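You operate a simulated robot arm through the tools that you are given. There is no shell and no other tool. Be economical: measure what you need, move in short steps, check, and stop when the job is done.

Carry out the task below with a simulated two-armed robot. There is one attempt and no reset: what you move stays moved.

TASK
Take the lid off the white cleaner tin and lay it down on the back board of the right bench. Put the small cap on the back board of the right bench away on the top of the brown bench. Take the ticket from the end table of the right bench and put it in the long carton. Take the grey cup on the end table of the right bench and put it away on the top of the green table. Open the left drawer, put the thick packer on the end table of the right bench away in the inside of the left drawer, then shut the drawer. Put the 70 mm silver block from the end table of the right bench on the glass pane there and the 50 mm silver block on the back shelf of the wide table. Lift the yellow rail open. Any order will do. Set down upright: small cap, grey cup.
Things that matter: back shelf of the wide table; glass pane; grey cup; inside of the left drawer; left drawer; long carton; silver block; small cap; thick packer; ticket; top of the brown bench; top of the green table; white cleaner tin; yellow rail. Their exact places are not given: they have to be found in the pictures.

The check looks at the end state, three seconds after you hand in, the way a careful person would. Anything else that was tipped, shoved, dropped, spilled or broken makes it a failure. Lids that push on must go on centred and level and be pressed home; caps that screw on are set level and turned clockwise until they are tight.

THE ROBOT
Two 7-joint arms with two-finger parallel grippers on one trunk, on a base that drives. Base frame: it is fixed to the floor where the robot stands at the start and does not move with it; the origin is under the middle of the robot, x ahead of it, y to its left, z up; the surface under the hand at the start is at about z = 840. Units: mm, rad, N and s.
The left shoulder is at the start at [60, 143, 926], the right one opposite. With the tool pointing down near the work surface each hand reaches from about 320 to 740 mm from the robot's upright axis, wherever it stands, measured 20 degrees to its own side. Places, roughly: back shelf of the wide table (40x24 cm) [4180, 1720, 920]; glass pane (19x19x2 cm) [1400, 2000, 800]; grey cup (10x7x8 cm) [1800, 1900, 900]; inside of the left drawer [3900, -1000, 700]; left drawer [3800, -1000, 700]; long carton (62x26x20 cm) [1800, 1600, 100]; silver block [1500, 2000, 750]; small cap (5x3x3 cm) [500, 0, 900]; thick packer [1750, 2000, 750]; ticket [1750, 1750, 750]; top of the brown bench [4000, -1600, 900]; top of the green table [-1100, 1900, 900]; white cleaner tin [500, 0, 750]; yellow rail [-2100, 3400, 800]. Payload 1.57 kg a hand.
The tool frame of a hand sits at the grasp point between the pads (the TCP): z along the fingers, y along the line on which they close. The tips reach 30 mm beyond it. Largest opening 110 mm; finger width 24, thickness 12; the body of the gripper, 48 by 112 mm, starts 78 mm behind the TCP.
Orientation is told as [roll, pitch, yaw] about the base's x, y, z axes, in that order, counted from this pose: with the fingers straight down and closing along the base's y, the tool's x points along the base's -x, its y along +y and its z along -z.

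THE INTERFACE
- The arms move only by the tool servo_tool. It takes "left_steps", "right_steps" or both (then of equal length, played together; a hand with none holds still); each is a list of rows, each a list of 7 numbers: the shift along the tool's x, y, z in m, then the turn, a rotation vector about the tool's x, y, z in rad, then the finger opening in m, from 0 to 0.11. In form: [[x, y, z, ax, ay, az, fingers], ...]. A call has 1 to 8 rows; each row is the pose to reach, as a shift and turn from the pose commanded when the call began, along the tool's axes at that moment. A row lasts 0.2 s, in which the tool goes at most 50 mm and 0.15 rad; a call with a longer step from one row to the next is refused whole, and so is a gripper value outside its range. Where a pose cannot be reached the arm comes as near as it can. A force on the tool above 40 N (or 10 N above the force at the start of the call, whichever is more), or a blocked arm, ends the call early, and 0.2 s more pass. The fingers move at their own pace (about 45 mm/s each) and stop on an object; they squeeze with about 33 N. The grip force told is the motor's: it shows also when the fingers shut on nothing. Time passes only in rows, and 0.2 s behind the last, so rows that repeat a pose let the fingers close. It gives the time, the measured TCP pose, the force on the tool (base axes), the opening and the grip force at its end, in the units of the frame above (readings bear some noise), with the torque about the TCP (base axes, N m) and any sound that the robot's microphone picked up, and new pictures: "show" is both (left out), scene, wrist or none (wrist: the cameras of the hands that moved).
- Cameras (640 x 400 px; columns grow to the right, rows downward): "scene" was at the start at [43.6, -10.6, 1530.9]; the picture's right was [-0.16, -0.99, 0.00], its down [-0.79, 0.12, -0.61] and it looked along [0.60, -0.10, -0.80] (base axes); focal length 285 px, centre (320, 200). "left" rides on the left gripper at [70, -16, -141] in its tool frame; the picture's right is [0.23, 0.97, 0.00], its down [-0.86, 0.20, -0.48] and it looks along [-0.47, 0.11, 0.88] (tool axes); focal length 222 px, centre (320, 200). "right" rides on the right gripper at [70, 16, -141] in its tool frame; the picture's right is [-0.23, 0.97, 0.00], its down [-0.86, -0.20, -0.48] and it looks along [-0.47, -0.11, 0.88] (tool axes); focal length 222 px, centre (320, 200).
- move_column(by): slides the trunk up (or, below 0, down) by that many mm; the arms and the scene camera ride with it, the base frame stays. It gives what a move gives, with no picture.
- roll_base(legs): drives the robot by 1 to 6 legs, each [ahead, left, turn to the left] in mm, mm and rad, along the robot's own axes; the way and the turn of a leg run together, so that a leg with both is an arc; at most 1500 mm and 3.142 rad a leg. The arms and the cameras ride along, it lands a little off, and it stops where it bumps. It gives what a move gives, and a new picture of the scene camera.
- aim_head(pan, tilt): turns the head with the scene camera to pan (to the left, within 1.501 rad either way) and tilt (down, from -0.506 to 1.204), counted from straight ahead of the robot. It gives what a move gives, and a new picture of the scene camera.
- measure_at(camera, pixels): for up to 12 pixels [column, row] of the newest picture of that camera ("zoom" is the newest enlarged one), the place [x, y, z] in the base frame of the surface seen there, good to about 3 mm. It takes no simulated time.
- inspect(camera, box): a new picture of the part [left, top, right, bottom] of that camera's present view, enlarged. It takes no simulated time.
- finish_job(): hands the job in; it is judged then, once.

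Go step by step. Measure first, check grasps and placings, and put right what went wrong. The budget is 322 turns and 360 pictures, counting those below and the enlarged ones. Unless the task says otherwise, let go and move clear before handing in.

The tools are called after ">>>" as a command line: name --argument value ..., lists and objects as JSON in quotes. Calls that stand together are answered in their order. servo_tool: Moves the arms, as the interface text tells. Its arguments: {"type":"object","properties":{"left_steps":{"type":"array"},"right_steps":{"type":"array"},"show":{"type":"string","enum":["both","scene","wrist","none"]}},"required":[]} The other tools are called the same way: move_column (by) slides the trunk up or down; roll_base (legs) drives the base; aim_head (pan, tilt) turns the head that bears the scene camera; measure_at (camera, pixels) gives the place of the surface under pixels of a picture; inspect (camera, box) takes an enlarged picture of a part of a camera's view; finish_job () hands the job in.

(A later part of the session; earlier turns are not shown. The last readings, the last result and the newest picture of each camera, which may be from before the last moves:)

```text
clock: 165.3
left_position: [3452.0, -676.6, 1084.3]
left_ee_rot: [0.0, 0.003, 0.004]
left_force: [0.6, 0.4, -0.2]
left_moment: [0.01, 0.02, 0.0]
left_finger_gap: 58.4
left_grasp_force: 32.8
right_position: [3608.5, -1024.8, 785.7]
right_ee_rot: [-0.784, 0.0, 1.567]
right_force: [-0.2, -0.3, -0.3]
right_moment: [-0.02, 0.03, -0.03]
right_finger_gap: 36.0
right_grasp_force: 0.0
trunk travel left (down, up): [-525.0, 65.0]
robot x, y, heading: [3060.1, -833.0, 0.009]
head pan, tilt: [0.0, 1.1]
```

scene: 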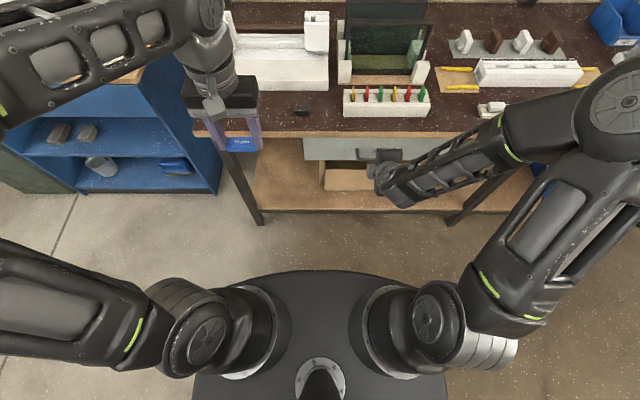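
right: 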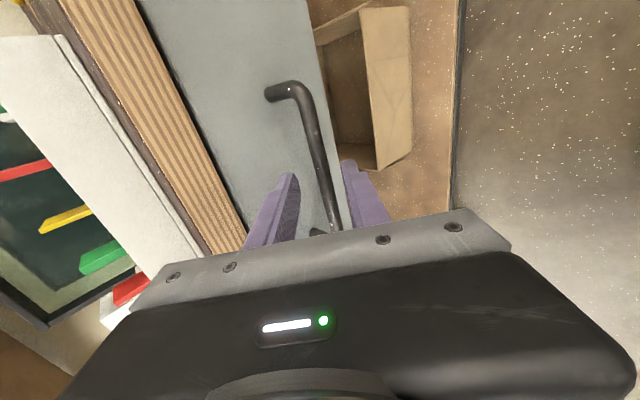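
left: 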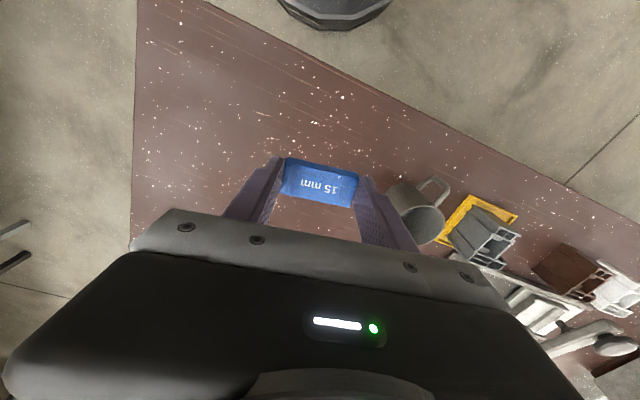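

The bar is between the fingers. Advance 14 mm and close.

>>> servo_tool --right_steps '[[0, 0, 0.008, 0, 0, 0, 0.036], [0, 0, 0.014, 0, 0, 0, 0.036], [0, 0, 0.014, 0, 0, 0, 0.0], [0, 0, 0.014, 0, 0, 0, 0.0], [0, 0, 0.014, 0, 0, 0, 0.0]]' --show "wrist"

```text
clock: 166.5
left_position: [3451.3, -677.2, 1083.5]
left_ee_rot: [0.002, 0.002, 0.003]
left_force: [-0.2, -0.1, -0.5]
left_moment: [0.0, -0.01, -0.03]
left_finger_gap: 58.1
left_grasp_force: 33.0
right_position: [3617.9, -1026.5, 774.5]
right_ee_rot: [-0.78, 0.001, 1.566]
right_force: [-9.1, -0.3, -13.0]
right_moment: [-0.63, 0.19, 0.25]
right_finger_gap: 12.0
right_grasp_force: 27.4
trunk travel left (down, up): [-525.0, 65.0]
robot x, y, heading: [3062.8, -835.8, 0.004]
head pan, tilt: [0.0, 1.1]
```

right: 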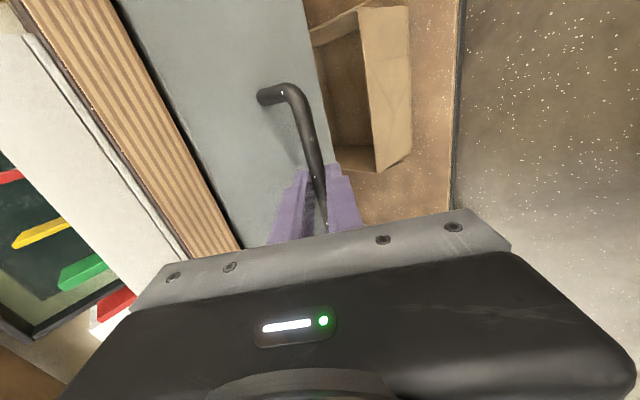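

Gripping the bar (12 mm). Pull the drawer by driving back 100 mm first.

>>> roll_base --legs '[[-100, 0, 0]]'

```text
clock: 167.6
left_position: [3352.9, -677.5, 1082.7]
left_ee_rot: [0.003, 0.003, 0.006]
left_force: [-0.5, 0.2, 0.6]
left_moment: [0.01, -0.05, 0.0]
left_finger_gap: 58.6
left_grasp_force: 33.0
right_position: [3518.1, -1027.0, 775.9]
right_ee_rot: [-0.781, -0.002, 1.568]
right_force: [-0.5, -1.5, -27.5]
right_moment: [-0.58, 0.22, 0.24]
right_finger_gap: 12.0
right_grasp_force: 29.6
trunk travel left (down, up): [-525.0, 65.0]
robot x, y, heading: [2960.8, -826.9, 0.009]
head pan, tilt: [0.0, 1.1]
```

scene: 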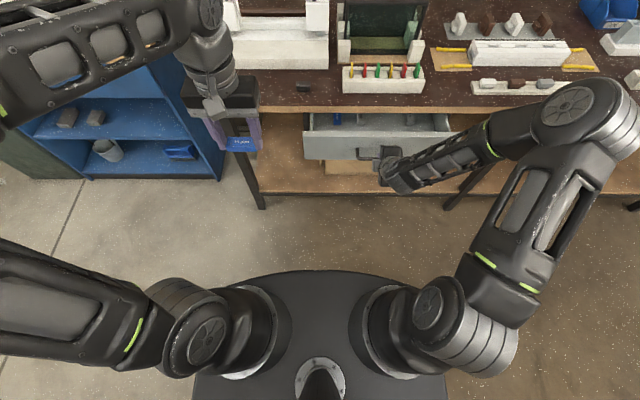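

It opens. Pull another 140 mm.

>>> roll_base --legs '[[-140, 0, 0]]'

>>> inspect --camera "scene" --box '[230, 80, 500, 240]'

```text
clock: 168.9
left_position: [3210.9, -678.3, 1084.0]
left_ee_rot: [0.0, 0.003, 0.005]
left_force: [0.3, -0.4, 0.1]
left_moment: [-0.01, -0.01, 0.0]
left_finger_gap: 58.4
left_grasp_force: 32.9
right_position: [3378.0, -1026.5, 775.9]
right_ee_rot: [-0.781, -0.002, 1.568]
right_force: [-0.1, 5.7, -12.8]
right_moment: [-0.11, 0.11, 0.8]
right_finger_gap: 11.8
right_grasp_force: 29.6
trunk travel left (down, up): [-525.0, 65.0]
robot x, y, heading: [2825.1, -836.5, -0.0]
head pan, tilt: [0.0, 1.1]
```

scene: 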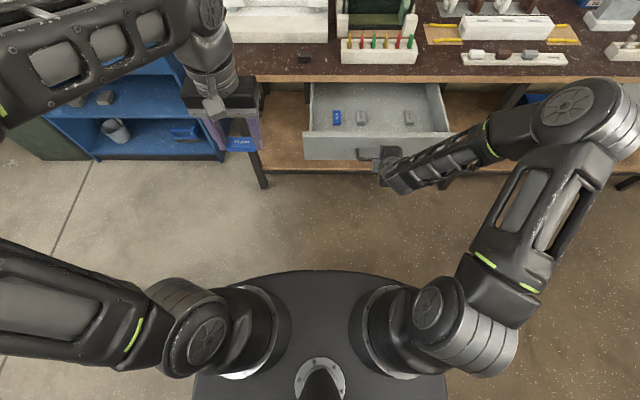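

```text
2.37 times, centred on (365, 160) of scene
```

zoom: 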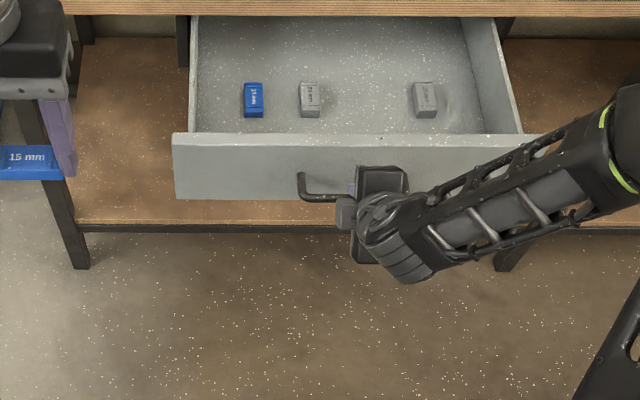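

Drawer open about 240 mm, with other packers inside. Measure the interior.

>>> measure_at --camera "zoom" --pixels '[[253, 100], [310, 98], [424, 100], [365, 100], [365, 60], [230, 60], [360, 138], [185, 140], [520, 135], [360, 18], [365, 120], [470, 60]]'

```text
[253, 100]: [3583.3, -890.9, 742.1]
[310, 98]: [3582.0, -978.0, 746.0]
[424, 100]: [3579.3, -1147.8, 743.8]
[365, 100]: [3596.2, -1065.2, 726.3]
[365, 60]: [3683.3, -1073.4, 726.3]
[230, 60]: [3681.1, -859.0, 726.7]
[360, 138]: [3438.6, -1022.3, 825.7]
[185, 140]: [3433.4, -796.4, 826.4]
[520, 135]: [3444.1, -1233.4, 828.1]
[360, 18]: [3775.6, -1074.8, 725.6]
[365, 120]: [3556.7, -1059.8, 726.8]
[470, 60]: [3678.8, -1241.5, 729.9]
```

Release the handle and retract along the fingers.

>>> servo_tool --right_steps '[[0, 0, 0, 0, 0, 0, 0.036], [0, 0, 0, 0, 0, 0, 0.036], [0, 0, -0.02, 0, 0, 0, 0.036], [0, 0, -0.045, 0, 0, 0, 0.036], [0, 0, -0.07, 0, 0, 0, 0.036], [0, -0.03, -0.1, 0, 0, 0, 0.036], [0, -0.06, -0.13, 0, 0, 0, 0.036], [0, -0.09, -0.16, 0, 0, 0, 0.036]]'

```text
clock: 170.7
left_position: [3210.8, -676.2, 1082.4]
left_ee_rot: [-0.002, 0.003, 0.004]
left_force: [0.1, 0.9, -0.8]
left_moment: [-0.03, 0.02, -0.05]
left_finger_gap: 58.4
left_grasp_force: 32.4
right_position: [3326.8, -1022.8, 952.5]
right_ee_rot: [-0.779, 0.0, 1.57]
right_force: [-0.2, -0.2, 0.5]
right_moment: [0.01, -0.02, -0.01]
right_finger_gap: 36.2
right_grasp_force: 0.0
trunk travel left (down, up): [-525.0, 65.0]
robot x, y, heading: [2822.2, -835.5, 0.002]
head pan, tilt: [0.0, 1.1]
```

scene: 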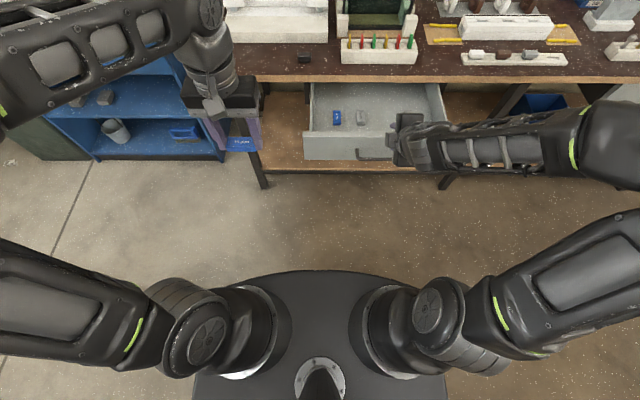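
right: 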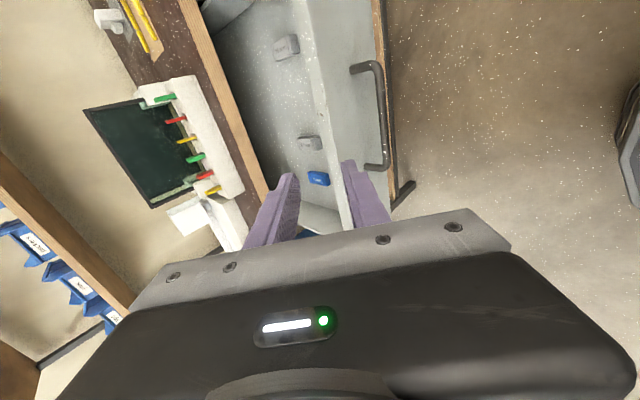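

Drive right 295 and ahead 215 so the left hand can reach the drawer.

>>> roll_base --legs '[[0, -295, 0], [215, 0, 0]]'

>>> servo_tool --left_steps '[[-0.02, -0.02, 0, 0, 0, 0, 0.04], [-0.05, -0.05, 0, 0, 0, 0, 0.04], [-0.08, -0.08, 0.0, 0, 0, 0, 0.04], [-0.09, -0.09, 0.04, 0, 0, 0, 0.04], [-0.09, -0.09, 0.08, 0, 0, 0, 0.04], [-0.09, -0.09, 0.12, 0, 0, 0, 0.04]]'

```text
clock: 174.0
left_position: [3431.1, -974.9, 1083.1]
left_ee_rot: [0.0, 0.002, 0.0]
left_force: [0.0, 0.5, -0.3]
left_moment: [0.04, 0.03, 0.01]
left_finger_gap: 58.3
left_grasp_force: 33.0
right_position: [3544.2, -1319.7, 950.5]
right_ee_rot: [-0.779, -0.001, 1.563]
right_force: [0.2, -0.1, 0.6]
right_moment: [-0.04, -0.01, 0.04]
right_finger_gap: 36.1
right_grasp_force: 0.0
trunk travel left (down, up): [-525.0, 65.0]
robot x, y, heading: [3039.8, -1134.5, 0.001]
head pan, tilt: [0.0, 1.1]
```

scene: 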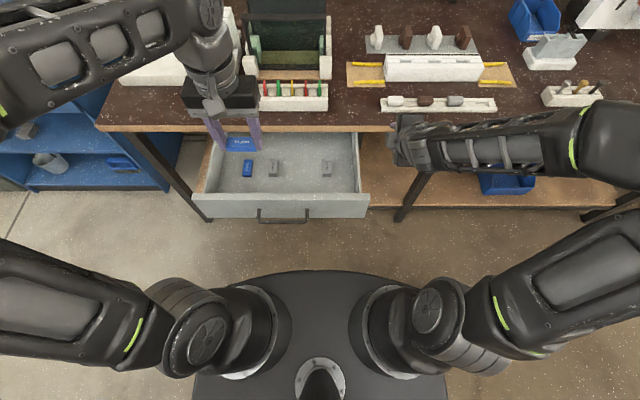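

```text
clock: 175.4
left_position: [3519.3, -1066.5, 965.3]
left_ee_rot: [-0.002, 0.003, 0.002]
left_force: [0.1, 0.5, -0.1]
left_moment: [-0.03, -0.03, -0.01]
left_finger_gap: 58.1
left_grasp_force: 33.2
right_position: [3543.2, -1320.7, 951.2]
right_ee_rot: [-0.779, -0.001, 1.564]
right_force: [-0.4, 0.1, 0.3]
right_moment: [0.01, -0.02, 0.01]
right_finger_gap: 36.0
right_grasp_force: 0.0
trunk travel left (down, up): [-525.0, 65.0]
robot x, y, heading: [3043.4, -1130.0, -0.002]
head pan, tilt: [0.0, 1.1]
```

scene: 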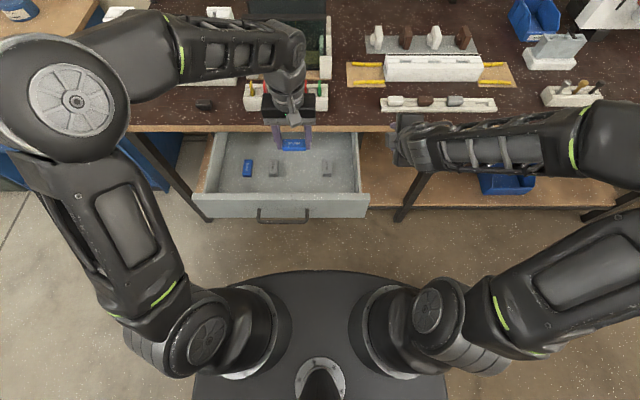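
left: 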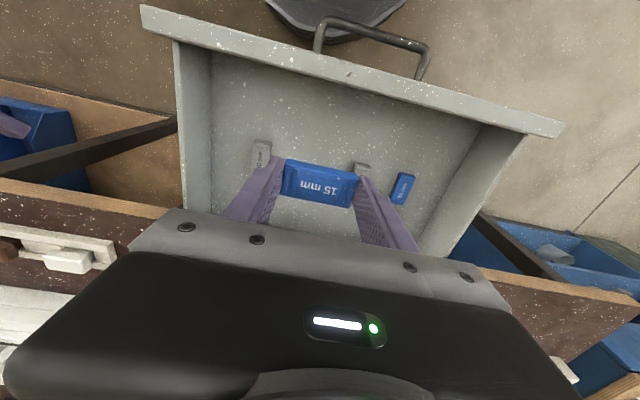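

Spot is clear. Lower 195 mm into the drawer.

>>> servo_tool --left_steps '[[0, 0, 0.04, 0, 0, 0, 0.04], [0, 0, 0.08, 0, 0, 0, 0.04], [0, 0, 0.12, 0, 0, 0, 0.04], [0, 0, 0.16, 0, 0, 0, 0.04], [0, 0, 0.185, 0, 0, 0, 0.04], [0, 0, 0.2, 0, 0, 0, 0.04]]' --show "wrist"

```text
clock: 176.8
left_position: [3519.2, -1062.4, 764.4]
left_ee_rot: [-0.001, 0.001, 0.001]
left_force: [0.4, 0.1, 0.3]
left_moment: [-0.02, -0.01, -0.02]
left_finger_gap: 58.7
left_grasp_force: 32.8
right_position: [3544.1, -1320.8, 951.3]
right_ee_rot: [-0.781, -0.003, 1.564]
right_force: [1.3, 0.2, -0.5]
right_moment: [0.0, -0.01, 0.02]
right_finger_gap: 36.0
right_grasp_force: 0.0
trunk travel left (down, up): [-525.0, 65.0]
robot x, y, heading: [3040.1, -1129.6, -0.0]
head pan, tilt: [0.0, 1.1]
```

left: 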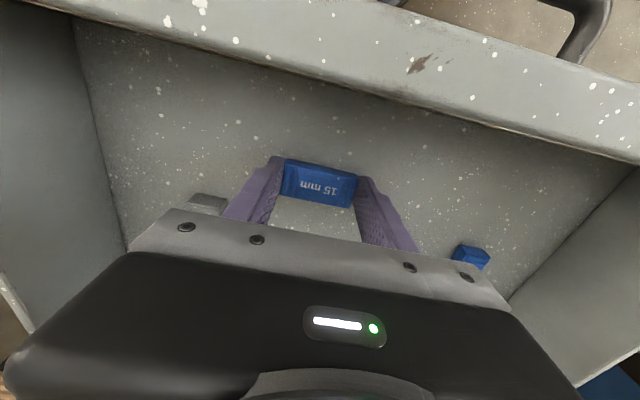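

>>> servo_tool --left_steps '[[0, 0, 0.003, 0, 0, 0, 0.04], [0, 0, 0.0055, 0, 0, 0, 0.04]]' --show "none"

```text
clock: 177.4
left_position: [3519.2, -1064.3, 758.9]
left_ee_rot: [0.001, 0.003, -0.001]
left_force: [-0.6, 0.7, 2.5]
left_moment: [-0.02, 0.03, 0.0]
left_finger_gap: 58.3
left_grasp_force: 32.8
right_position: [3542.8, -1320.8, 952.6]
right_ee_rot: [-0.781, -0.002, 1.564]
right_force: [-0.2, -0.4, 1.0]
right_moment: [0.0, -0.03, 0.02]
right_finger_gap: 36.0
right_grasp_force: 0.0
trunk travel left (down, up): [-525.0, 65.0]
robot x, y, heading: [3036.8, -1129.0, -0.002]
head pan, tilt: [0.0, 1.1]
```

Touching at 2.5 N. Release and rise out.

>>> servo_tool --left_steps '[[0, 0, 0, 0, 0, 0, 0.08], [0, 0, 0, 0, 0, 0, 0.08], [0, 0, -0.03, 0, 0, 0, 0.08], [0, 0, -0.075, 0, 0, 0, 0.08], [0, 0, -0.12, 0, 0, 0, 0.08], [0, 0, -0.165, 0, 0, 0, 0.08], [0, 0, -0.21, 0, 0, 0, 0.08], [0.03, 0.02, -0.24, 0, 0, 0, 0.08]]' --show "wrist"

```text
clock: 179.2
left_position: [3487.0, -1043.7, 999.4]
left_ee_rot: [0.0, 0.001, 0.0]
left_force: [0.1, -0.3, -2.4]
left_moment: [-0.02, -0.04, 0.02]
left_finger_gap: 80.0
left_grasp_force: 0.0
right_position: [3541.6, -1320.2, 952.3]
right_ee_rot: [-0.782, -0.001, 1.563]
right_force: [-1.3, 0.7, -0.1]
right_moment: [-0.02, -0.03, 0.02]
right_finger_gap: 36.0
right_grasp_force: 0.1
trunk travel left (down, up): [-525.0, 65.0]
robot x, y, heading: [3036.5, -1126.5, 0.002]
head pan, tilt: [0.0, 1.1]
```

left: 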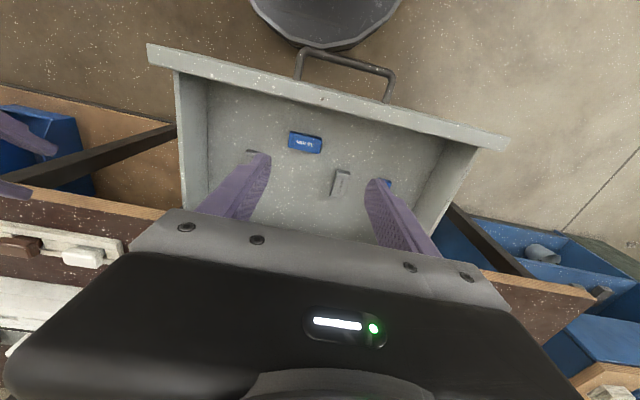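

Packer in the drawer. Retract the left hand, drive back/left so the right hand faces the drawer front.

>>> servo_tool --left_steps '[[0.03, 0.02, -0.03, 0, 0, 0, 0.08], [0.06, 0.05, -0.06, 0, 0, 0, 0.08], [0.08, 0.09, -0.08, 0, 0, 0, 0.08], [0.08, 0.11, -0.08, 0, 0, 0, 0.08]]' --show "none"

>>> roll_base --legs '[[-260, 0, 0], [0, 293, 0]]'

>>> servo_tool --right_steps '[[0, 0.025, 0.025, 0, 0, 0, 0.0], [0, 0.05, 0.05, 0, 0, 0, 0.0], [0, 0.075, 0.075, 0, 0, 0, 0.0], [0, 0.1, 0.1, 0, 0, 0, 0.0]]'

```text
refused: row 2 steps farther than a row can; nothing moved
```

```text
clock: 182.7
left_position: [3225.9, -750.3, 999.5]
left_ee_rot: [0.0, 0.002, -0.005]
left_force: [-0.6, 0.3, -0.3]
left_moment: [-0.04, -0.01, 0.0]
left_finger_gap: 80.1
left_grasp_force: 0.1
right_position: [3279.6, -1026.0, 951.3]
right_ee_rot: [-0.78, -0.001, 1.56]
right_force: [1.0, 1.2, -0.3]
right_moment: [-0.02, 0.03, 0.0]
right_finger_gap: 35.8
right_grasp_force: 0.0
trunk travel left (down, up): [-525.0, 65.0]
robot x, y, heading: [2776.5, -835.8, -0.002]
head pan, tilt: [0.0, 1.1]
```

scene: 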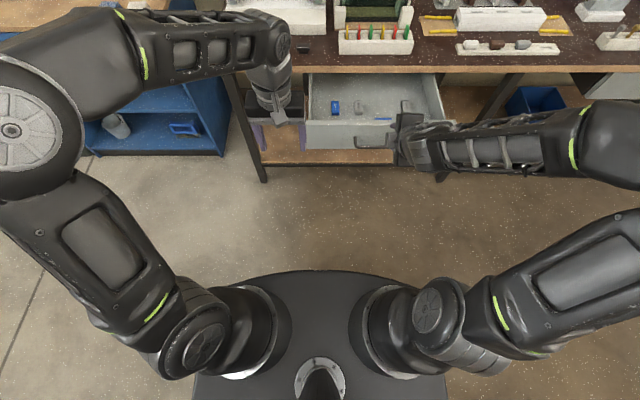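

```text
clock: 183.7
left_position: [3226.7, -751.6, 999.6]
left_ee_rot: [-0.001, 0.002, -0.004]
left_force: [0.4, 1.4, -0.2]
left_moment: [0.0, 0.01, -0.03]
left_finger_gap: 79.8
left_grasp_force: 0.0
right_position: [3280.3, -1024.8, 809.0]
right_ee_rot: [-0.78, -0.002, 1.559]
right_force: [-0.2, 0.1, 0.3]
right_moment: [-0.02, 0.01, -0.05]
right_finger_gap: 0.1
right_grasp_force: 21.0
trunk travel left (down, up): [-525.0, 65.0]
robot x, y, heading: [2779.8, -833.8, -0.003]
head pan, tilt: [0.0, 1.1]
```

scene: 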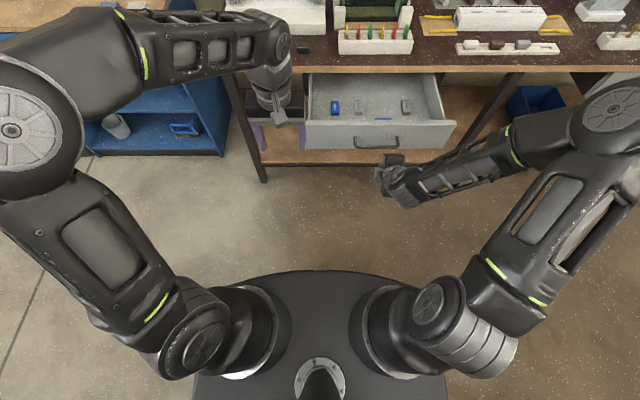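
right: 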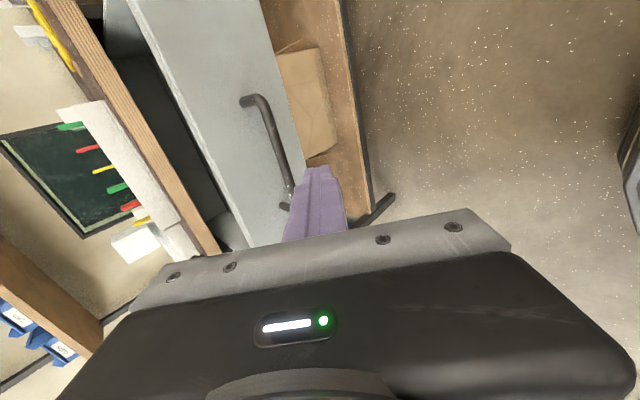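

Raise the left hand a bit, then drive forward to push the drawer front.

>>> servo_tool --left_steps '[[0.02, 0.03, -0.03, 0, 0, 0, 0.08], [0.04, 0.04, -0.06, 0, 0, 0, 0.08], [0.06, 0.05, -0.08, 0, 0, 0, 0.08]]' --show "none"

>>> roll_base --legs '[[320, 0, 0]]'

```text
clock: 184.5
left_position: [3165.2, -698.9, 1080.6]
left_ee_rot: [0.0, 0.001, -0.003]
left_force: [-1.1, -0.1, 0.5]
left_moment: [0.01, -0.02, 0.01]
left_finger_gap: 79.7
left_grasp_force: 0.0
right_position: [3278.4, -1024.0, 810.6]
right_ee_rot: [-0.781, -0.005, 1.56]
right_force: [1.3, -0.2, 0.0]
right_moment: [-0.01, -0.03, 0.02]
right_finger_gap: 0.0
right_grasp_force: 21.3
trunk travel left (down, up): [-525.0, 65.0]
robot x, y, heading: [2774.0, -834.3, -0.001]
head pan, tilt: [0.0, 1.1]
```

```text
clock: 186.7
left_position: [3486.9, -698.2, 1080.0]
left_ee_rot: [-0.001, 0.003, 0.0]
left_force: [0.0, 0.3, -0.5]
left_moment: [0.02, 0.03, -0.01]
left_finger_gap: 80.1
left_grasp_force: 0.0
right_position: [3599.5, -1024.3, 810.6]
right_ee_rot: [-0.777, -0.002, 1.564]
right_force: [-0.6, -0.8, -0.5]
right_moment: [-0.01, 0.02, -0.01]
right_finger_gap: 0.0
right_grasp_force: 21.2
trunk travel left (down, up): [-525.0, 65.0]
robot x, y, heading: [3097.2, -832.9, -0.001]
head pan, tilt: [0.0, 1.1]
```

scene: 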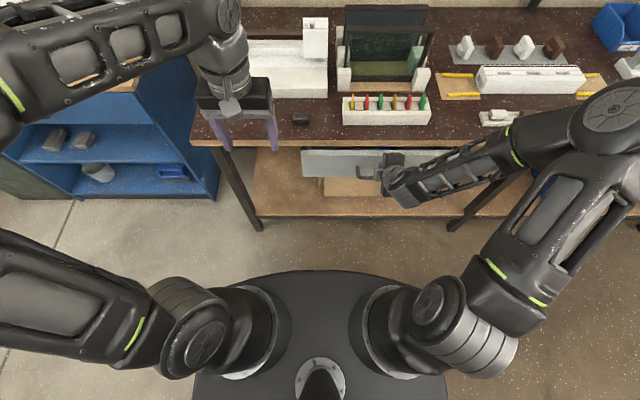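

About 45 mm to go; push the rest with the arm, watching force.

>>> servo_tool --right_steps '[[0, -0.0085, 0.0085, 0, 0, 0, 0.0], [0, -0.017, 0.017, 0, 0, 0, 0.0], [0, -0.0255, 0.0255, 0, 0, 0, 0.0], [0, -0.032, 0.032, 0, 0, 0, 0.0], [0, -0.036, 0.036, 0, 0, 0, 0.0]]'

```text
clock: 187.8
left_position: [3481.9, -700.6, 1082.4]
left_ee_rot: [0.0, -0.002, 0.0]
left_force: [-0.2, -0.7, 0.4]
left_moment: [0.01, 0.0, 0.01]
left_finger_gap: 79.9
left_grasp_force: 0.0
right_position: [3637.3, -1025.5, 809.8]
right_ee_rot: [-0.773, -0.004, 1.561]
right_force: [-21.0, -4.2, 19.0]
right_moment: [0.08, -0.23, 0.04]
right_finger_gap: 0.0
right_grasp_force: 21.2
trunk travel left (down, up): [-525.0, 65.0]
robot x, y, heading: [3093.9, -835.0, 0.0]
head pan, tilt: [0.0, 1.1]
stopped in row 5 (right hand): the force on the tool passed its limit at 48 N (the readings are from after the stop); the commanded pose is now the measured one
```

scene: 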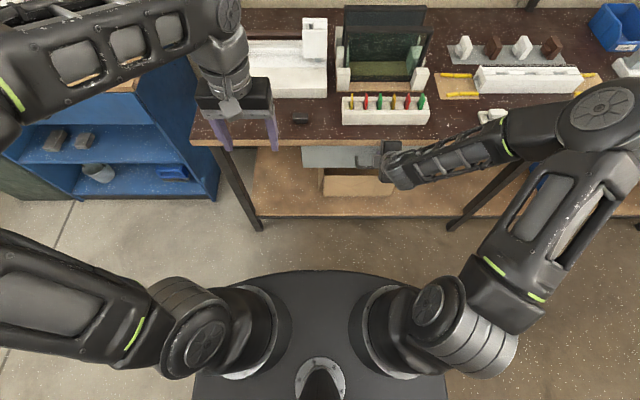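
right: 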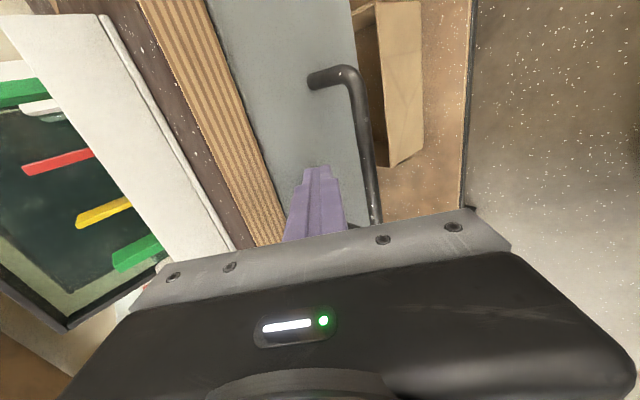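

Stopped by 48 N — drawer home presumably. Check the panel's x.

>>> measure_at --camera "right" --pixels '[[280, 80], [270, 40], [300, 130], [230, 120], [350, 90], [240, 20]]'

>>> servo_tool --right_steps '[[0, 0, -0.03, 0, 0, 0, 0.0], [0, 0, -0.07, 0, 0, 0, 0.0], [0, -0.03, -0.1, 0, 0, 0, 0.0], [0, -0.06, -0.135, 0, 0, 0, 0.0], [0, -0.09, -0.17, 0, 0, 0, 0.0]]' --show "wrist"

```text
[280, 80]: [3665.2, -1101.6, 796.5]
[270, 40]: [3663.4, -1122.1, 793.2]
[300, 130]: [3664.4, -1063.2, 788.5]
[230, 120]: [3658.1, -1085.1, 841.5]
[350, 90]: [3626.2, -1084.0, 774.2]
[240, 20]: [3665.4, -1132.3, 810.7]
```

```text
clock: 189.0
left_position: [3483.7, -698.9, 1080.2]
left_ee_rot: [0.0, 0.001, -0.001]
left_force: [-0.9, 0.5, -0.6]
left_moment: [0.0, -0.01, 0.04]
left_finger_gap: 79.9
left_grasp_force: 0.0
right_position: [3585.6, -1022.3, 992.8]
right_ee_rot: [-0.77, -0.004, 1.564]
right_force: [-0.2, 1.1, -0.8]
right_moment: [0.02, 0.01, -0.04]
right_finger_gap: 0.0
right_grasp_force: 21.4
trunk travel left (down, up): [-525.0, 65.0]
robot x, y, heading: [3095.4, -833.2, -0.002]
head pan, tilt: [0.0, 1.1]
```

right: 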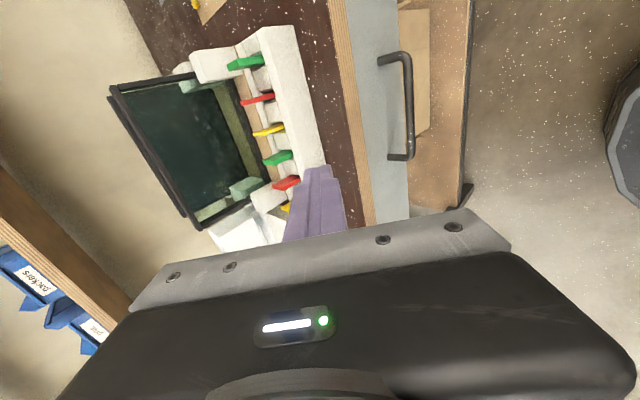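

Drawer is shut (panel x≈3665). Back off and straighten the right hand.

>>> roll_base --legs '[[-250, 0, 0]]'

>>> servo_tool --right_steps '[[0, 0, 0, -0.15, 0, 0, 0.05], [0, 0, 0, -0.3, 0, 0, 0.07], [0, 0, 0, -0.45, 0, 0, 0.09], [0, 0, 0, -0.6, 0, 0, 0.09], [0, 0, 0, -0.77, 0, 0, 0.09]]' --show "none"

```text
clock: 190.8
left_position: [3236.3, -699.7, 1080.4]
left_ee_rot: [0.001, 0.0, -0.002]
left_force: [-0.3, 0.1, 0.4]
left_moment: [0.0, -0.05, -0.03]
left_finger_gap: 79.9
left_grasp_force: 0.1
right_position: [3335.1, -1023.1, 993.2]
right_ee_rot: [-0.772, -0.005, 1.563]
right_force: [0.9, 0.8, 0.5]
right_moment: [-0.01, -0.03, 0.04]
right_finger_gap: 0.1
right_grasp_force: 21.8
trunk travel left (down, up): [-525.0, 65.0]
robot x, y, heading: [2841.0, -837.5, -0.002]
head pan, tilt: [0.0, 1.1]
```

scene: 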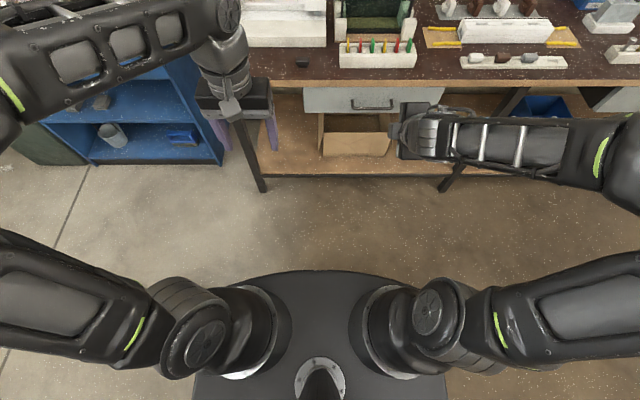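

```text
refused: row 5 steps farther than a row can; nothing moved
```

>>> servo_tool --right_steps '[[0, 0, 0, -0.13, 0, 0, 0.05], [0, 0, 0, -0.26, 0, 0, 0.07], [0, 0, 0, -0.39, 0, 0, 0.09], [0, 0, 0, -0.52, 0, 0, 0.09], [0, 0, 0, -0.65, 0, 0, 0.09], [0, 0, 0, -0.772, 0, 0, 0.09]]' --show "none"

>>> servo_tool --right_steps '[[0, 0.01, -0.01, 0, 0, 0.15, 0.09], [0, 0.03, -0.02, 0, 0, 0.3, 0.09], [0, 0.05, -0.03, 0, 0, 0.45, 0.09], [0, 0.07, -0.04, 0, 0, 0.6, 0.09], [0, 0.09, -0.06, 0, 0, 0.75, 0.09], [0, 0.11, -0.08, 0, 0, 0.9, 0.09], [0, 0.11, -0.08, 0, 0, 1.05, 0.09], [0, 0.11, -0.08, 0, 0, 1.2, 0.09]]' --show "none"

>>> servo_tool --right_steps '[[0, 0, 0, 0, 0, 0.15, 0.09], [0, 0, 0, 0, 0, 0.3, 0.09], [0, 0, 0, 0, 0, 0.362, 0.09]]' --show "none"

```text
clock: 192.2
left_position: [3236.1, -700.2, 1080.1]
left_ee_rot: [0.0, 0.002, -0.001]
left_force: [-0.9, 0.1, 1.1]
left_moment: [-0.01, 0.01, -0.01]
left_finger_gap: 80.0
left_grasp_force: 0.2
right_position: [3338.1, -1022.8, 992.5]
right_ee_rot: [0.007, -0.005, 1.563]
right_force: [-0.2, 0.4, 0.1]
right_moment: [0.01, 0.01, -0.01]
right_finger_gap: 90.0
right_grasp_force: 0.1
trunk travel left (down, up): [-525.0, 65.0]
robot x, y, heading: [2845.2, -833.4, -0.003]
head pan, tilt: [0.0, 1.1]
```

```text
clock: 194.0
left_position: [3235.7, -698.9, 1080.1]
left_ee_rot: [-0.001, 0.003, -0.004]
left_force: [-0.2, 0.1, -0.4]
left_moment: [0.05, -0.01, -0.01]
left_finger_gap: 80.2
left_grasp_force: 0.1
right_position: [3226.9, -1022.1, 1073.0]
right_ee_rot: [0.006, 0.002, 0.358]
right_force: [-0.4, -0.1, 0.5]
right_moment: [0.03, -0.03, 0.0]
right_finger_gap: 90.1
right_grasp_force: 0.1
trunk travel left (down, up): [-525.0, 65.0]
robot x, y, heading: [2845.0, -836.9, -0.001]
head pan, tilt: [0.0, 1.1]
```

```text
clock: 194.8
left_position: [3236.7, -700.2, 1080.2]
left_ee_rot: [0.0, 0.001, -0.001]
left_force: [-0.2, -0.3, 0.7]
left_moment: [0.0, -0.01, 0.03]
left_finger_gap: 79.7
left_grasp_force: 0.1
right_position: [3227.6, -1021.4, 1072.4]
right_ee_rot: [0.004, 0.004, -0.002]
right_force: [-1.2, 0.5, 0.2]
right_moment: [-0.01, -0.03, 0.0]
right_finger_gap: 89.9
right_grasp_force: 0.0
trunk travel left (down, up): [-525.0, 65.0]
robot x, y, heading: [2845.6, -836.1, 0.0]
head pan, tilt: [0.0, 1.1]
```

Hands are back in carry pose. Measure my own base's extent to know how near I can get to the table.

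>>> measure_at --camera "scene" --pixels '[[315, 273], [260, 285], [372, 280], [315, 300], [315, 268], [315, 345]]'

```text
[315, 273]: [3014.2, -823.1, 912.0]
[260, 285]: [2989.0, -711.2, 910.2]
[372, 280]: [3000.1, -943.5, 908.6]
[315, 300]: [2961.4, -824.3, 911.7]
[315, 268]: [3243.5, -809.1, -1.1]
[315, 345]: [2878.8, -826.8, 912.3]
```

Check the base outline with the left wrist camera.

>>> inspect --camera "left" --box '[200, 0, 520, 200]'

>>> measure_at --camera "zoom" --pixels '[[100, 20], [150, 60], [200, 100], [250, 110], [300, 100], [350, 60]]'

```text
2.00 times, centred on (360, 100) of left
```

zoom: 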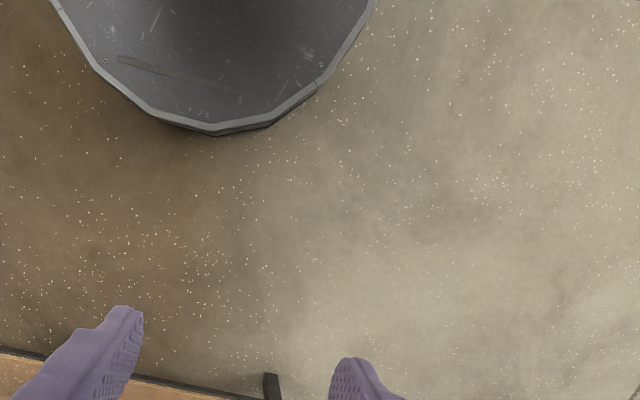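

```text
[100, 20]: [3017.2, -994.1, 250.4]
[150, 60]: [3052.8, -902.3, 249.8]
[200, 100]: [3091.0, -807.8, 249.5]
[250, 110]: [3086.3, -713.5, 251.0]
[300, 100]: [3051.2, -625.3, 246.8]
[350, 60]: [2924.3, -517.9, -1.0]
```

Base radius ≈265 mm, so I can stand at x≈2225. Drive back to the end table and face it.

>>> roll_base --legs '[[-60, 0, 0], [0, 1400, 0], [0, 1400, 0], [0, 0, 3.1416]]'

>>> aim_head --pan 0.0 --tilt 0.8

```text
refused: 3.1416 is not a number from -3.14159 to 3.14159
```

```text
clock: 195.6
left_position: [3236.8, -700.2, 1080.2]
left_ee_rot: [-0.001, 0.001, -0.002]
left_force: [2.0, -0.4, -0.3]
left_moment: [0.0, 0.01, 0.0]
left_finger_gap: 79.9
left_grasp_force: 0.0
right_position: [3227.0, -1022.2, 1072.0]
right_ee_rot: [0.003, 0.003, -0.001]
right_force: [0.0, 0.7, -0.1]
right_moment: [0.01, -0.01, -0.01]
right_finger_gap: 89.9
right_grasp_force: 0.1
trunk travel left (down, up): [-525.0, 65.0]
robot x, y, heading: [2841.1, -836.1, 0.001]
head pan, tilt: [0.0, 0.799]
```

scene: 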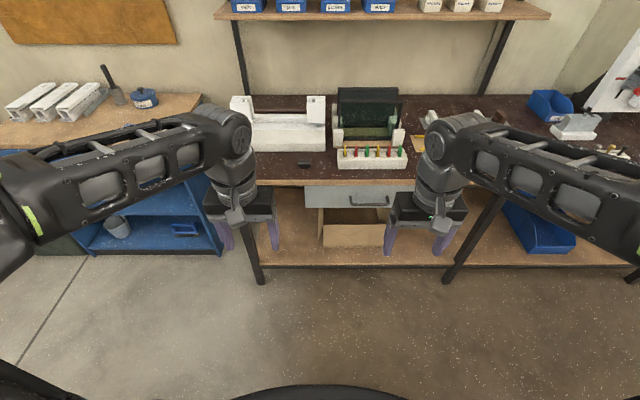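

The bench is in order and the cap stands at (304,163). Drive back to the end table.

>>> roll_base --legs '[[-60, 0, 0], [0, 1400, 0], [0, 1390, 0], [0, 0, 3.14]]'

```text
clock: 216.9
left_position: [2405.7, 1855.3, 1080.0]
left_ee_rot: [-0.001, 0.003, 3.07]
left_force: [-0.3, 0.2, -0.7]
left_moment: [-0.04, 0.01, 0.0]
left_finger_gap: 80.1
left_grasp_force: 0.1
right_position: [2436.8, 2175.2, 1071.6]
right_ee_rot: [0.003, 0.002, 3.072]
right_force: [0.6, 0.5, 0.0]
right_moment: [0.03, -0.02, 0.0]
right_finger_gap: 90.1
right_grasp_force: 0.1
trunk travel left (down, up): [-525.0, 65.0]
robot x, y, heading: [2806.3, 1960.8, 3.066]
head pan, tilt: [0.0, 0.799]
```

scene: 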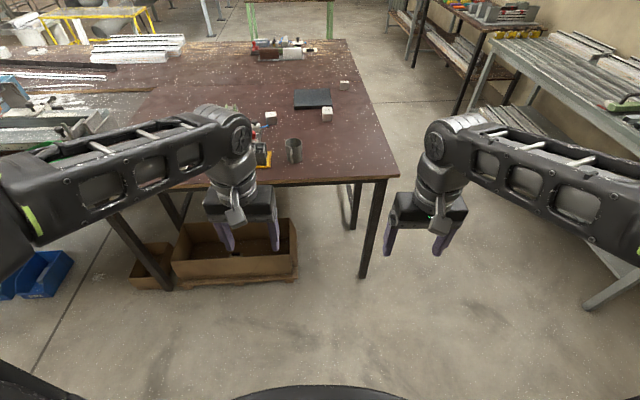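

Correct heading, then advance to x≈2235.

>>> roll_base --legs '[[0, 0, 0.072], [570, 0, 0]]'

>>> inspect --camera "scene" --box '[200, 80, 440, 260]'

```text
clock: 220.7
left_position: [1844.2, 1820.2, 1079.2]
left_ee_rot: [0.001, 0.001, -3.136]
left_force: [-0.7, 0.2, -0.8]
left_moment: [0.05, -0.04, 0.02]
left_finger_gap: 80.0
left_grasp_force: 0.1
right_position: [1850.4, 2143.0, 1072.0]
right_ee_rot: [0.004, 0.003, -3.134]
right_force: [1.3, 0.1, -0.5]
right_moment: [-0.01, -0.01, -0.01]
right_finger_gap: 89.9
right_grasp_force: 0.1
trunk travel left (down, up): [-525.0, 65.0]
robot x, y, heading: [2233.1, 1960.5, -3.137]
head pan, tilt: [0.0, 0.799]
```

scene: 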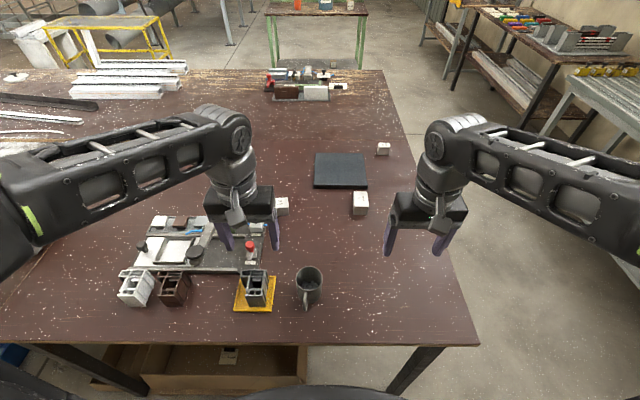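

```text
2.22 times, centred on (320, 170) of scene
```

zoom: 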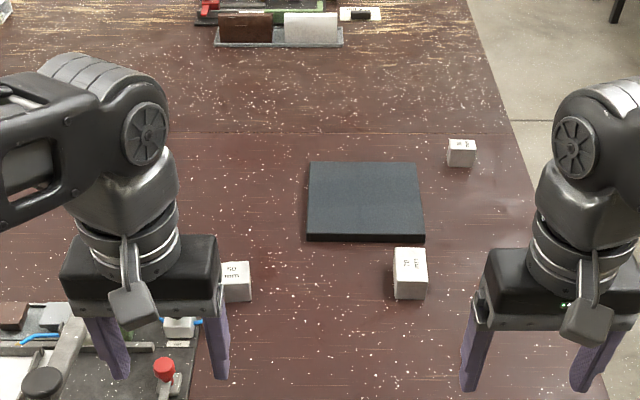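

Move the left hand over the 50 mm block near (1555,1832).

>>> servo_tool --left_steps '[[-0.035, 0, 0.0, 0, 0, 0, 0.09], [-0.07, 0, 0.015, 0, 0, 0, 0.09], [-0.105, 0, 0.03, 0, 0, 0, 0.09], [-0.14, 0, 0.045, 0, 0, 0, 0.09], [-0.175, -0.004, 0.06, 0, 0, 0, 0.09], [-0.21, -0.008, 0.075, 0, 0, 0, 0.09], [-0.25, -0.01, 0.09, 0, 0, 0, 0.09], [-0.285, -0.012, 0.1, 0, 0, 0, 0.09]]'

```text
clock: 222.5
left_position: [1583.9, 1830.8, 986.2]
left_ee_rot: [0.001, -0.002, -3.137]
left_force: [-0.4, -1.4, -0.1]
left_moment: [0.01, 0.02, 0.01]
left_finger_gap: 89.8
left_grasp_force: 0.0
left hand out of reach, approached as far as the arm can: row 8
right_position: [1852.1, 2142.9, 1072.6]
right_ee_rot: [0.003, 0.002, -3.134]
right_force: [0.9, -1.0, -0.2]
right_moment: [0.03, 0.01, 0.03]
right_finger_gap: 90.1
right_grasp_force: 0.2
trunk travel left (down, up): [-525.0, 65.0]
robot x, y, heading: [2233.6, 1960.7, -3.134]
head pan, tilt: [0.0, 0.799]
```

scene: 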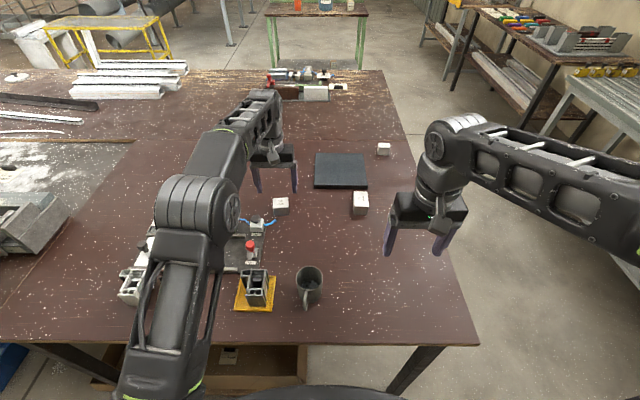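
left: 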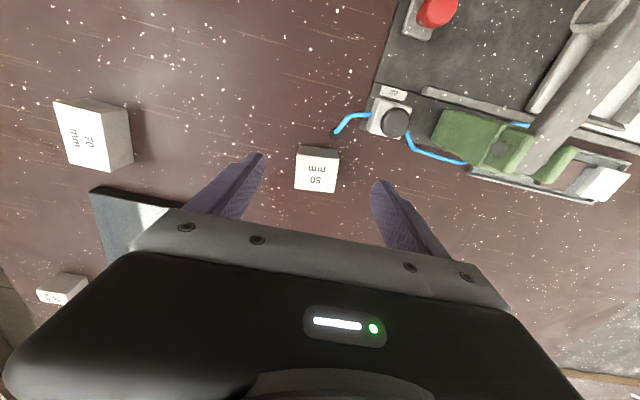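

The 50 mm block is at (316,172) in the left picture; measure its top corners.

>>> measure_at --camera "left" --pixels '[[297, 158], [338, 162], [297, 189], [334, 190], [316, 175], [319, 150], [95, 150], [75, 105], [130, 110], [345, 120]]'

>>> inspect --camera "left" --box '[280, 130, 360, 210]'

```text
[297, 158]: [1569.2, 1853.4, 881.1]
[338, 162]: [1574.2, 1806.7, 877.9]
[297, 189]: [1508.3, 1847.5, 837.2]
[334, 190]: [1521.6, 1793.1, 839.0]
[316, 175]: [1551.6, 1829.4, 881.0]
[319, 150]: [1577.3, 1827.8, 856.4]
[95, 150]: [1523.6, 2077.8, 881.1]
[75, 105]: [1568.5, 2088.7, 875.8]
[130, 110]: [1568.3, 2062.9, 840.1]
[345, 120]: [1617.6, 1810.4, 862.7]
```

```text
5.00 times, centred on (320, 170) of left
```

zoom: 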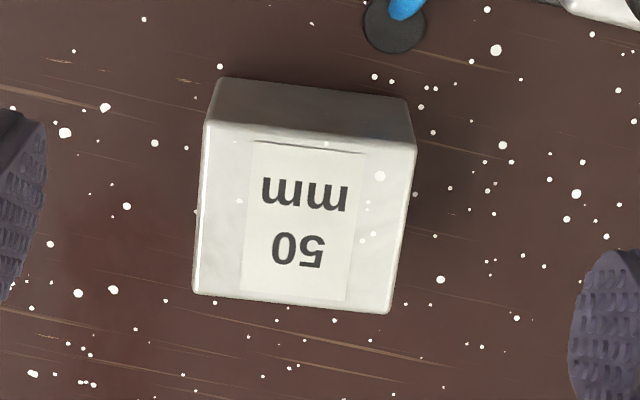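

Block centre (1551,1829), top z 881, yaw ≈0.1. Align and descend to TCP z≈876, then close.

>>> servo_tool --left_steps '[[-0.011, 0.001, 0.03, 0, 0, -0.05, 0.08], [-0.022, 0.002, 0.06, 0, 0, -0.1, 0.08], [-0.033, 0.002, 0.085, 0, 0, -0.1, 0.08], [-0.033, 0.002, 0.108, 0, 0, -0.1, 0.08]]' --show "wrist"

```text
clock: 223.5
left_position: [1548.6, 1829.8, 877.9]
left_ee_rot: [-0.002, 0.0, -3.033]
left_force: [-0.3, 0.1, 2.0]
left_moment: [0.01, 0.01, -0.02]
left_finger_gap: 80.2
left_grasp_force: 0.0
right_position: [1850.2, 2144.4, 1072.0]
right_ee_rot: [0.003, 0.004, -3.133]
right_force: [0.9, 0.1, 0.6]
right_moment: [-0.01, 0.0, -0.03]
right_finger_gap: 89.9
right_grasp_force: 0.0
trunk travel left (down, up): [-525.0, 65.0]
robot x, y, heading: [2234.7, 1961.8, -3.133]
head pan, tilt: [0.0, 0.799]
```

left: 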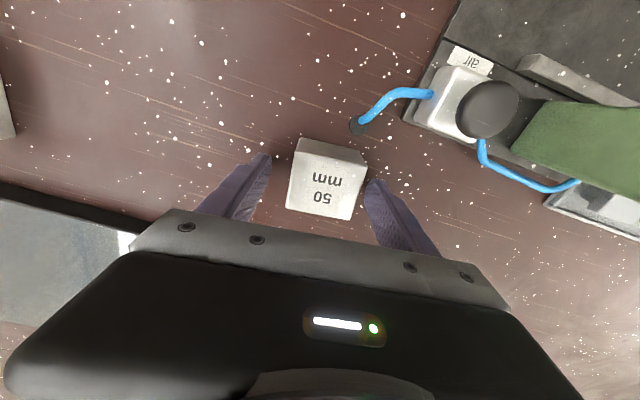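

Well placed. Close, then lift.

>>> servo_tool --left_steps '[[0, 0, 0, 0, 0, 0, 0.05], [0, 0, 0, 0, 0, 0, 0.03], [0, 0, 0, 0, 0, 0, 0.03], [0, 0, 0, 0, 0, 0, 0.03], [0, 0, -0.03, 0, 0, 0, 0.03], [0, 0, -0.06, 0, 0, 0, 0.03], [0.03, 0, -0.09, 0, 0, 0, 0.03], [0.06, 0, -0.12, 0, 0, 0, 0.03]]' --show "wrist"

```text
clock: 225.3
left_position: [1608.8, 1834.1, 998.5]
left_ee_rot: [0.002, 0.002, -3.035]
left_force: [0.7, -0.5, -1.0]
left_moment: [-0.01, 0.0, -0.02]
left_finger_gap: 49.4
left_grasp_force: 33.0
left hand out of reach, approached as far as the arm can: row 6
right_position: [1851.1, 2141.9, 1071.4]
right_ee_rot: [0.004, 0.005, -3.132]
right_force: [-0.5, 0.6, 0.8]
right_moment: [0.0, 0.01, -0.03]
right_finger_gap: 89.8
right_grasp_force: 0.2
trunk travel left (down, up): [-525.0, 65.0]
robot x, y, heading: [2233.2, 1956.6, -3.137]
head pan, tilt: [0.0, 0.799]
```

left: 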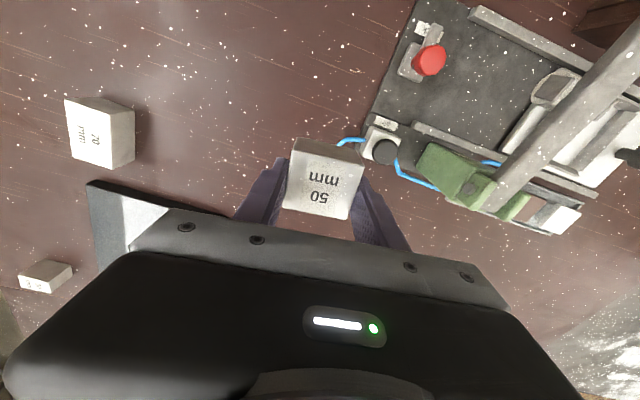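

Held (49 mm). Retract to carry pose and drive to the wide table.

>>> servo_tool --left_steps '[[0.04, 0.004, -0.02, 0, 0, 0.03, 0.03], [0.08, 0.008, -0.04, 0, 0, 0.06, 0.03], [0.12, 0.012, -0.06, 0, 0, 0.1, 0.03], [0.16, 0.016, -0.08, 0, 0, 0.1, 0.03], [0.2, 0.02, -0.08, 0, 0, 0.1, 0.03], [0.235, 0.024, -0.08, 0, 0, 0.1, 0.03]]' --show "none"

>>> roll_base --legs '[[-550, 0, 0], [0, 0, 3.13]]'

>>> aim_head --pan 0.0 --tilt 0.55

```text
clock: 226.7
left_position: [1844.5, 1835.1, 1080.4]
left_ee_rot: [-0.001, 0.002, -3.134]
left_force: [-0.4, 0.4, -1.8]
left_moment: [-0.02, 0.02, 0.01]
left_finger_gap: 49.3
left_grasp_force: 33.0
right_position: [1851.0, 2143.1, 1073.0]
right_ee_rot: [0.002, 0.005, -3.132]
right_force: [-0.9, -0.5, -0.8]
right_moment: [0.0, 0.0, 0.0]
right_finger_gap: 89.9
right_grasp_force: 0.0
trunk travel left (down, up): [-525.0, 65.0]
robot x, y, heading: [2234.1, 1960.8, -3.137]
head pan, tilt: [0.0, 0.799]
```

```text
clock: 237.2
left_position: [3168.2, 2099.4, 1081.1]
left_ee_rot: [0.002, 0.002, 0.036]
left_force: [-0.2, -0.5, -1.5]
left_moment: [0.01, 0.03, -0.01]
left_finger_gap: 49.3
left_grasp_force: 33.2
right_position: [3168.6, 1791.8, 1072.6]
right_ee_rot: [0.004, 0.004, 0.036]
right_force: [0.0, -0.3, 0.0]
right_moment: [0.02, 0.0, 0.02]
right_finger_gap: 90.1
right_grasp_force: 0.0
trunk travel left (down, up): [-525.0, 65.0]
robot x, y, heading: [2784.6, 1961.9, 0.036]
head pan, tilt: [0.0, 0.799]
```

scene: 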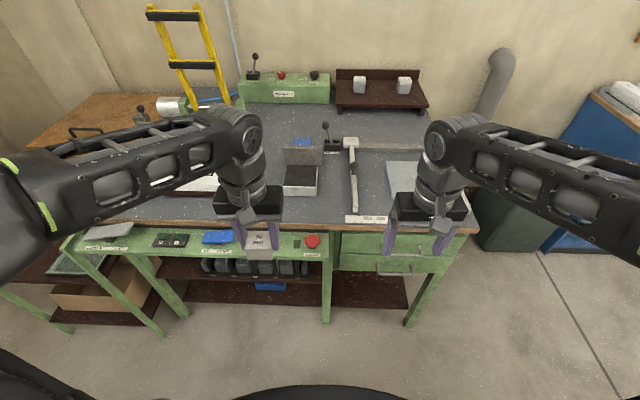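

```text
clock: 238.0
left_position: [3167.3, 2099.0, 1079.5]
left_ee_rot: [0.001, 0.001, 0.036]
left_force: [0.8, -0.2, -1.7]
left_moment: [0.01, 0.02, 0.02]
left_finger_gap: 49.0
left_grasp_force: 33.6
right_position: [3169.4, 1790.7, 1072.0]
right_ee_rot: [0.002, 0.006, 0.038]
right_force: [-0.6, -0.7, -0.1]
right_moment: [0.03, 0.01, -0.02]
right_finger_gap: 89.9
right_grasp_force: 0.1
trunk travel left (down, up): [-525.0, 65.0]
robot x, y, heading: [2780.4, 1961.6, 0.035]
head pan, tilt: [0.0, 0.55]
```

scene: 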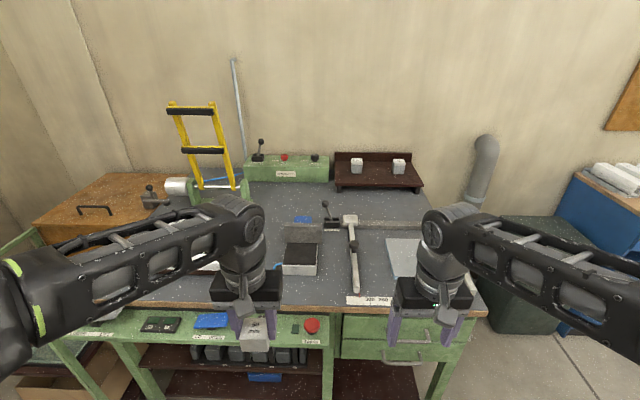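

Measure the wide table: front edge, shelf extents and clutter on the way.

>>> measure_at --camera "scene" --pixels '[[340, 302], [300, 335], [340, 183], [420, 183], [380, 176], [357, 165], [399, 166], [378, 186], [350, 220], [245, 180], [330, 215], [378, 160]]'

>>> inspect --camera "scene" --box '[220, 130, 460, 320]'

```text
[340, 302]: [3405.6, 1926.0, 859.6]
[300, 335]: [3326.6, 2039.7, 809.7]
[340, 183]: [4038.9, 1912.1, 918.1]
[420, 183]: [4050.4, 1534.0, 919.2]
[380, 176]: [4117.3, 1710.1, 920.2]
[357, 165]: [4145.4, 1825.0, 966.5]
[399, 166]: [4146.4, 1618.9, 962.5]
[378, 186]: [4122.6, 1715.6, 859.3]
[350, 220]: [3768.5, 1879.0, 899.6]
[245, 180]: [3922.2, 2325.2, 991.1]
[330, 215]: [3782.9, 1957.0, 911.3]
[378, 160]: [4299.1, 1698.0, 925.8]
```

```text
2.11 times, centred on (340, 225) of scene
```

zoom: 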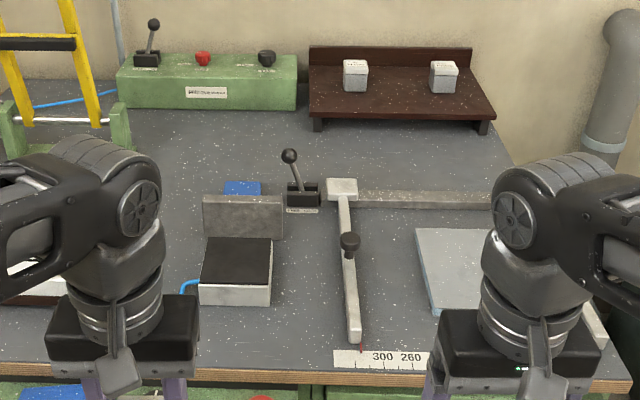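

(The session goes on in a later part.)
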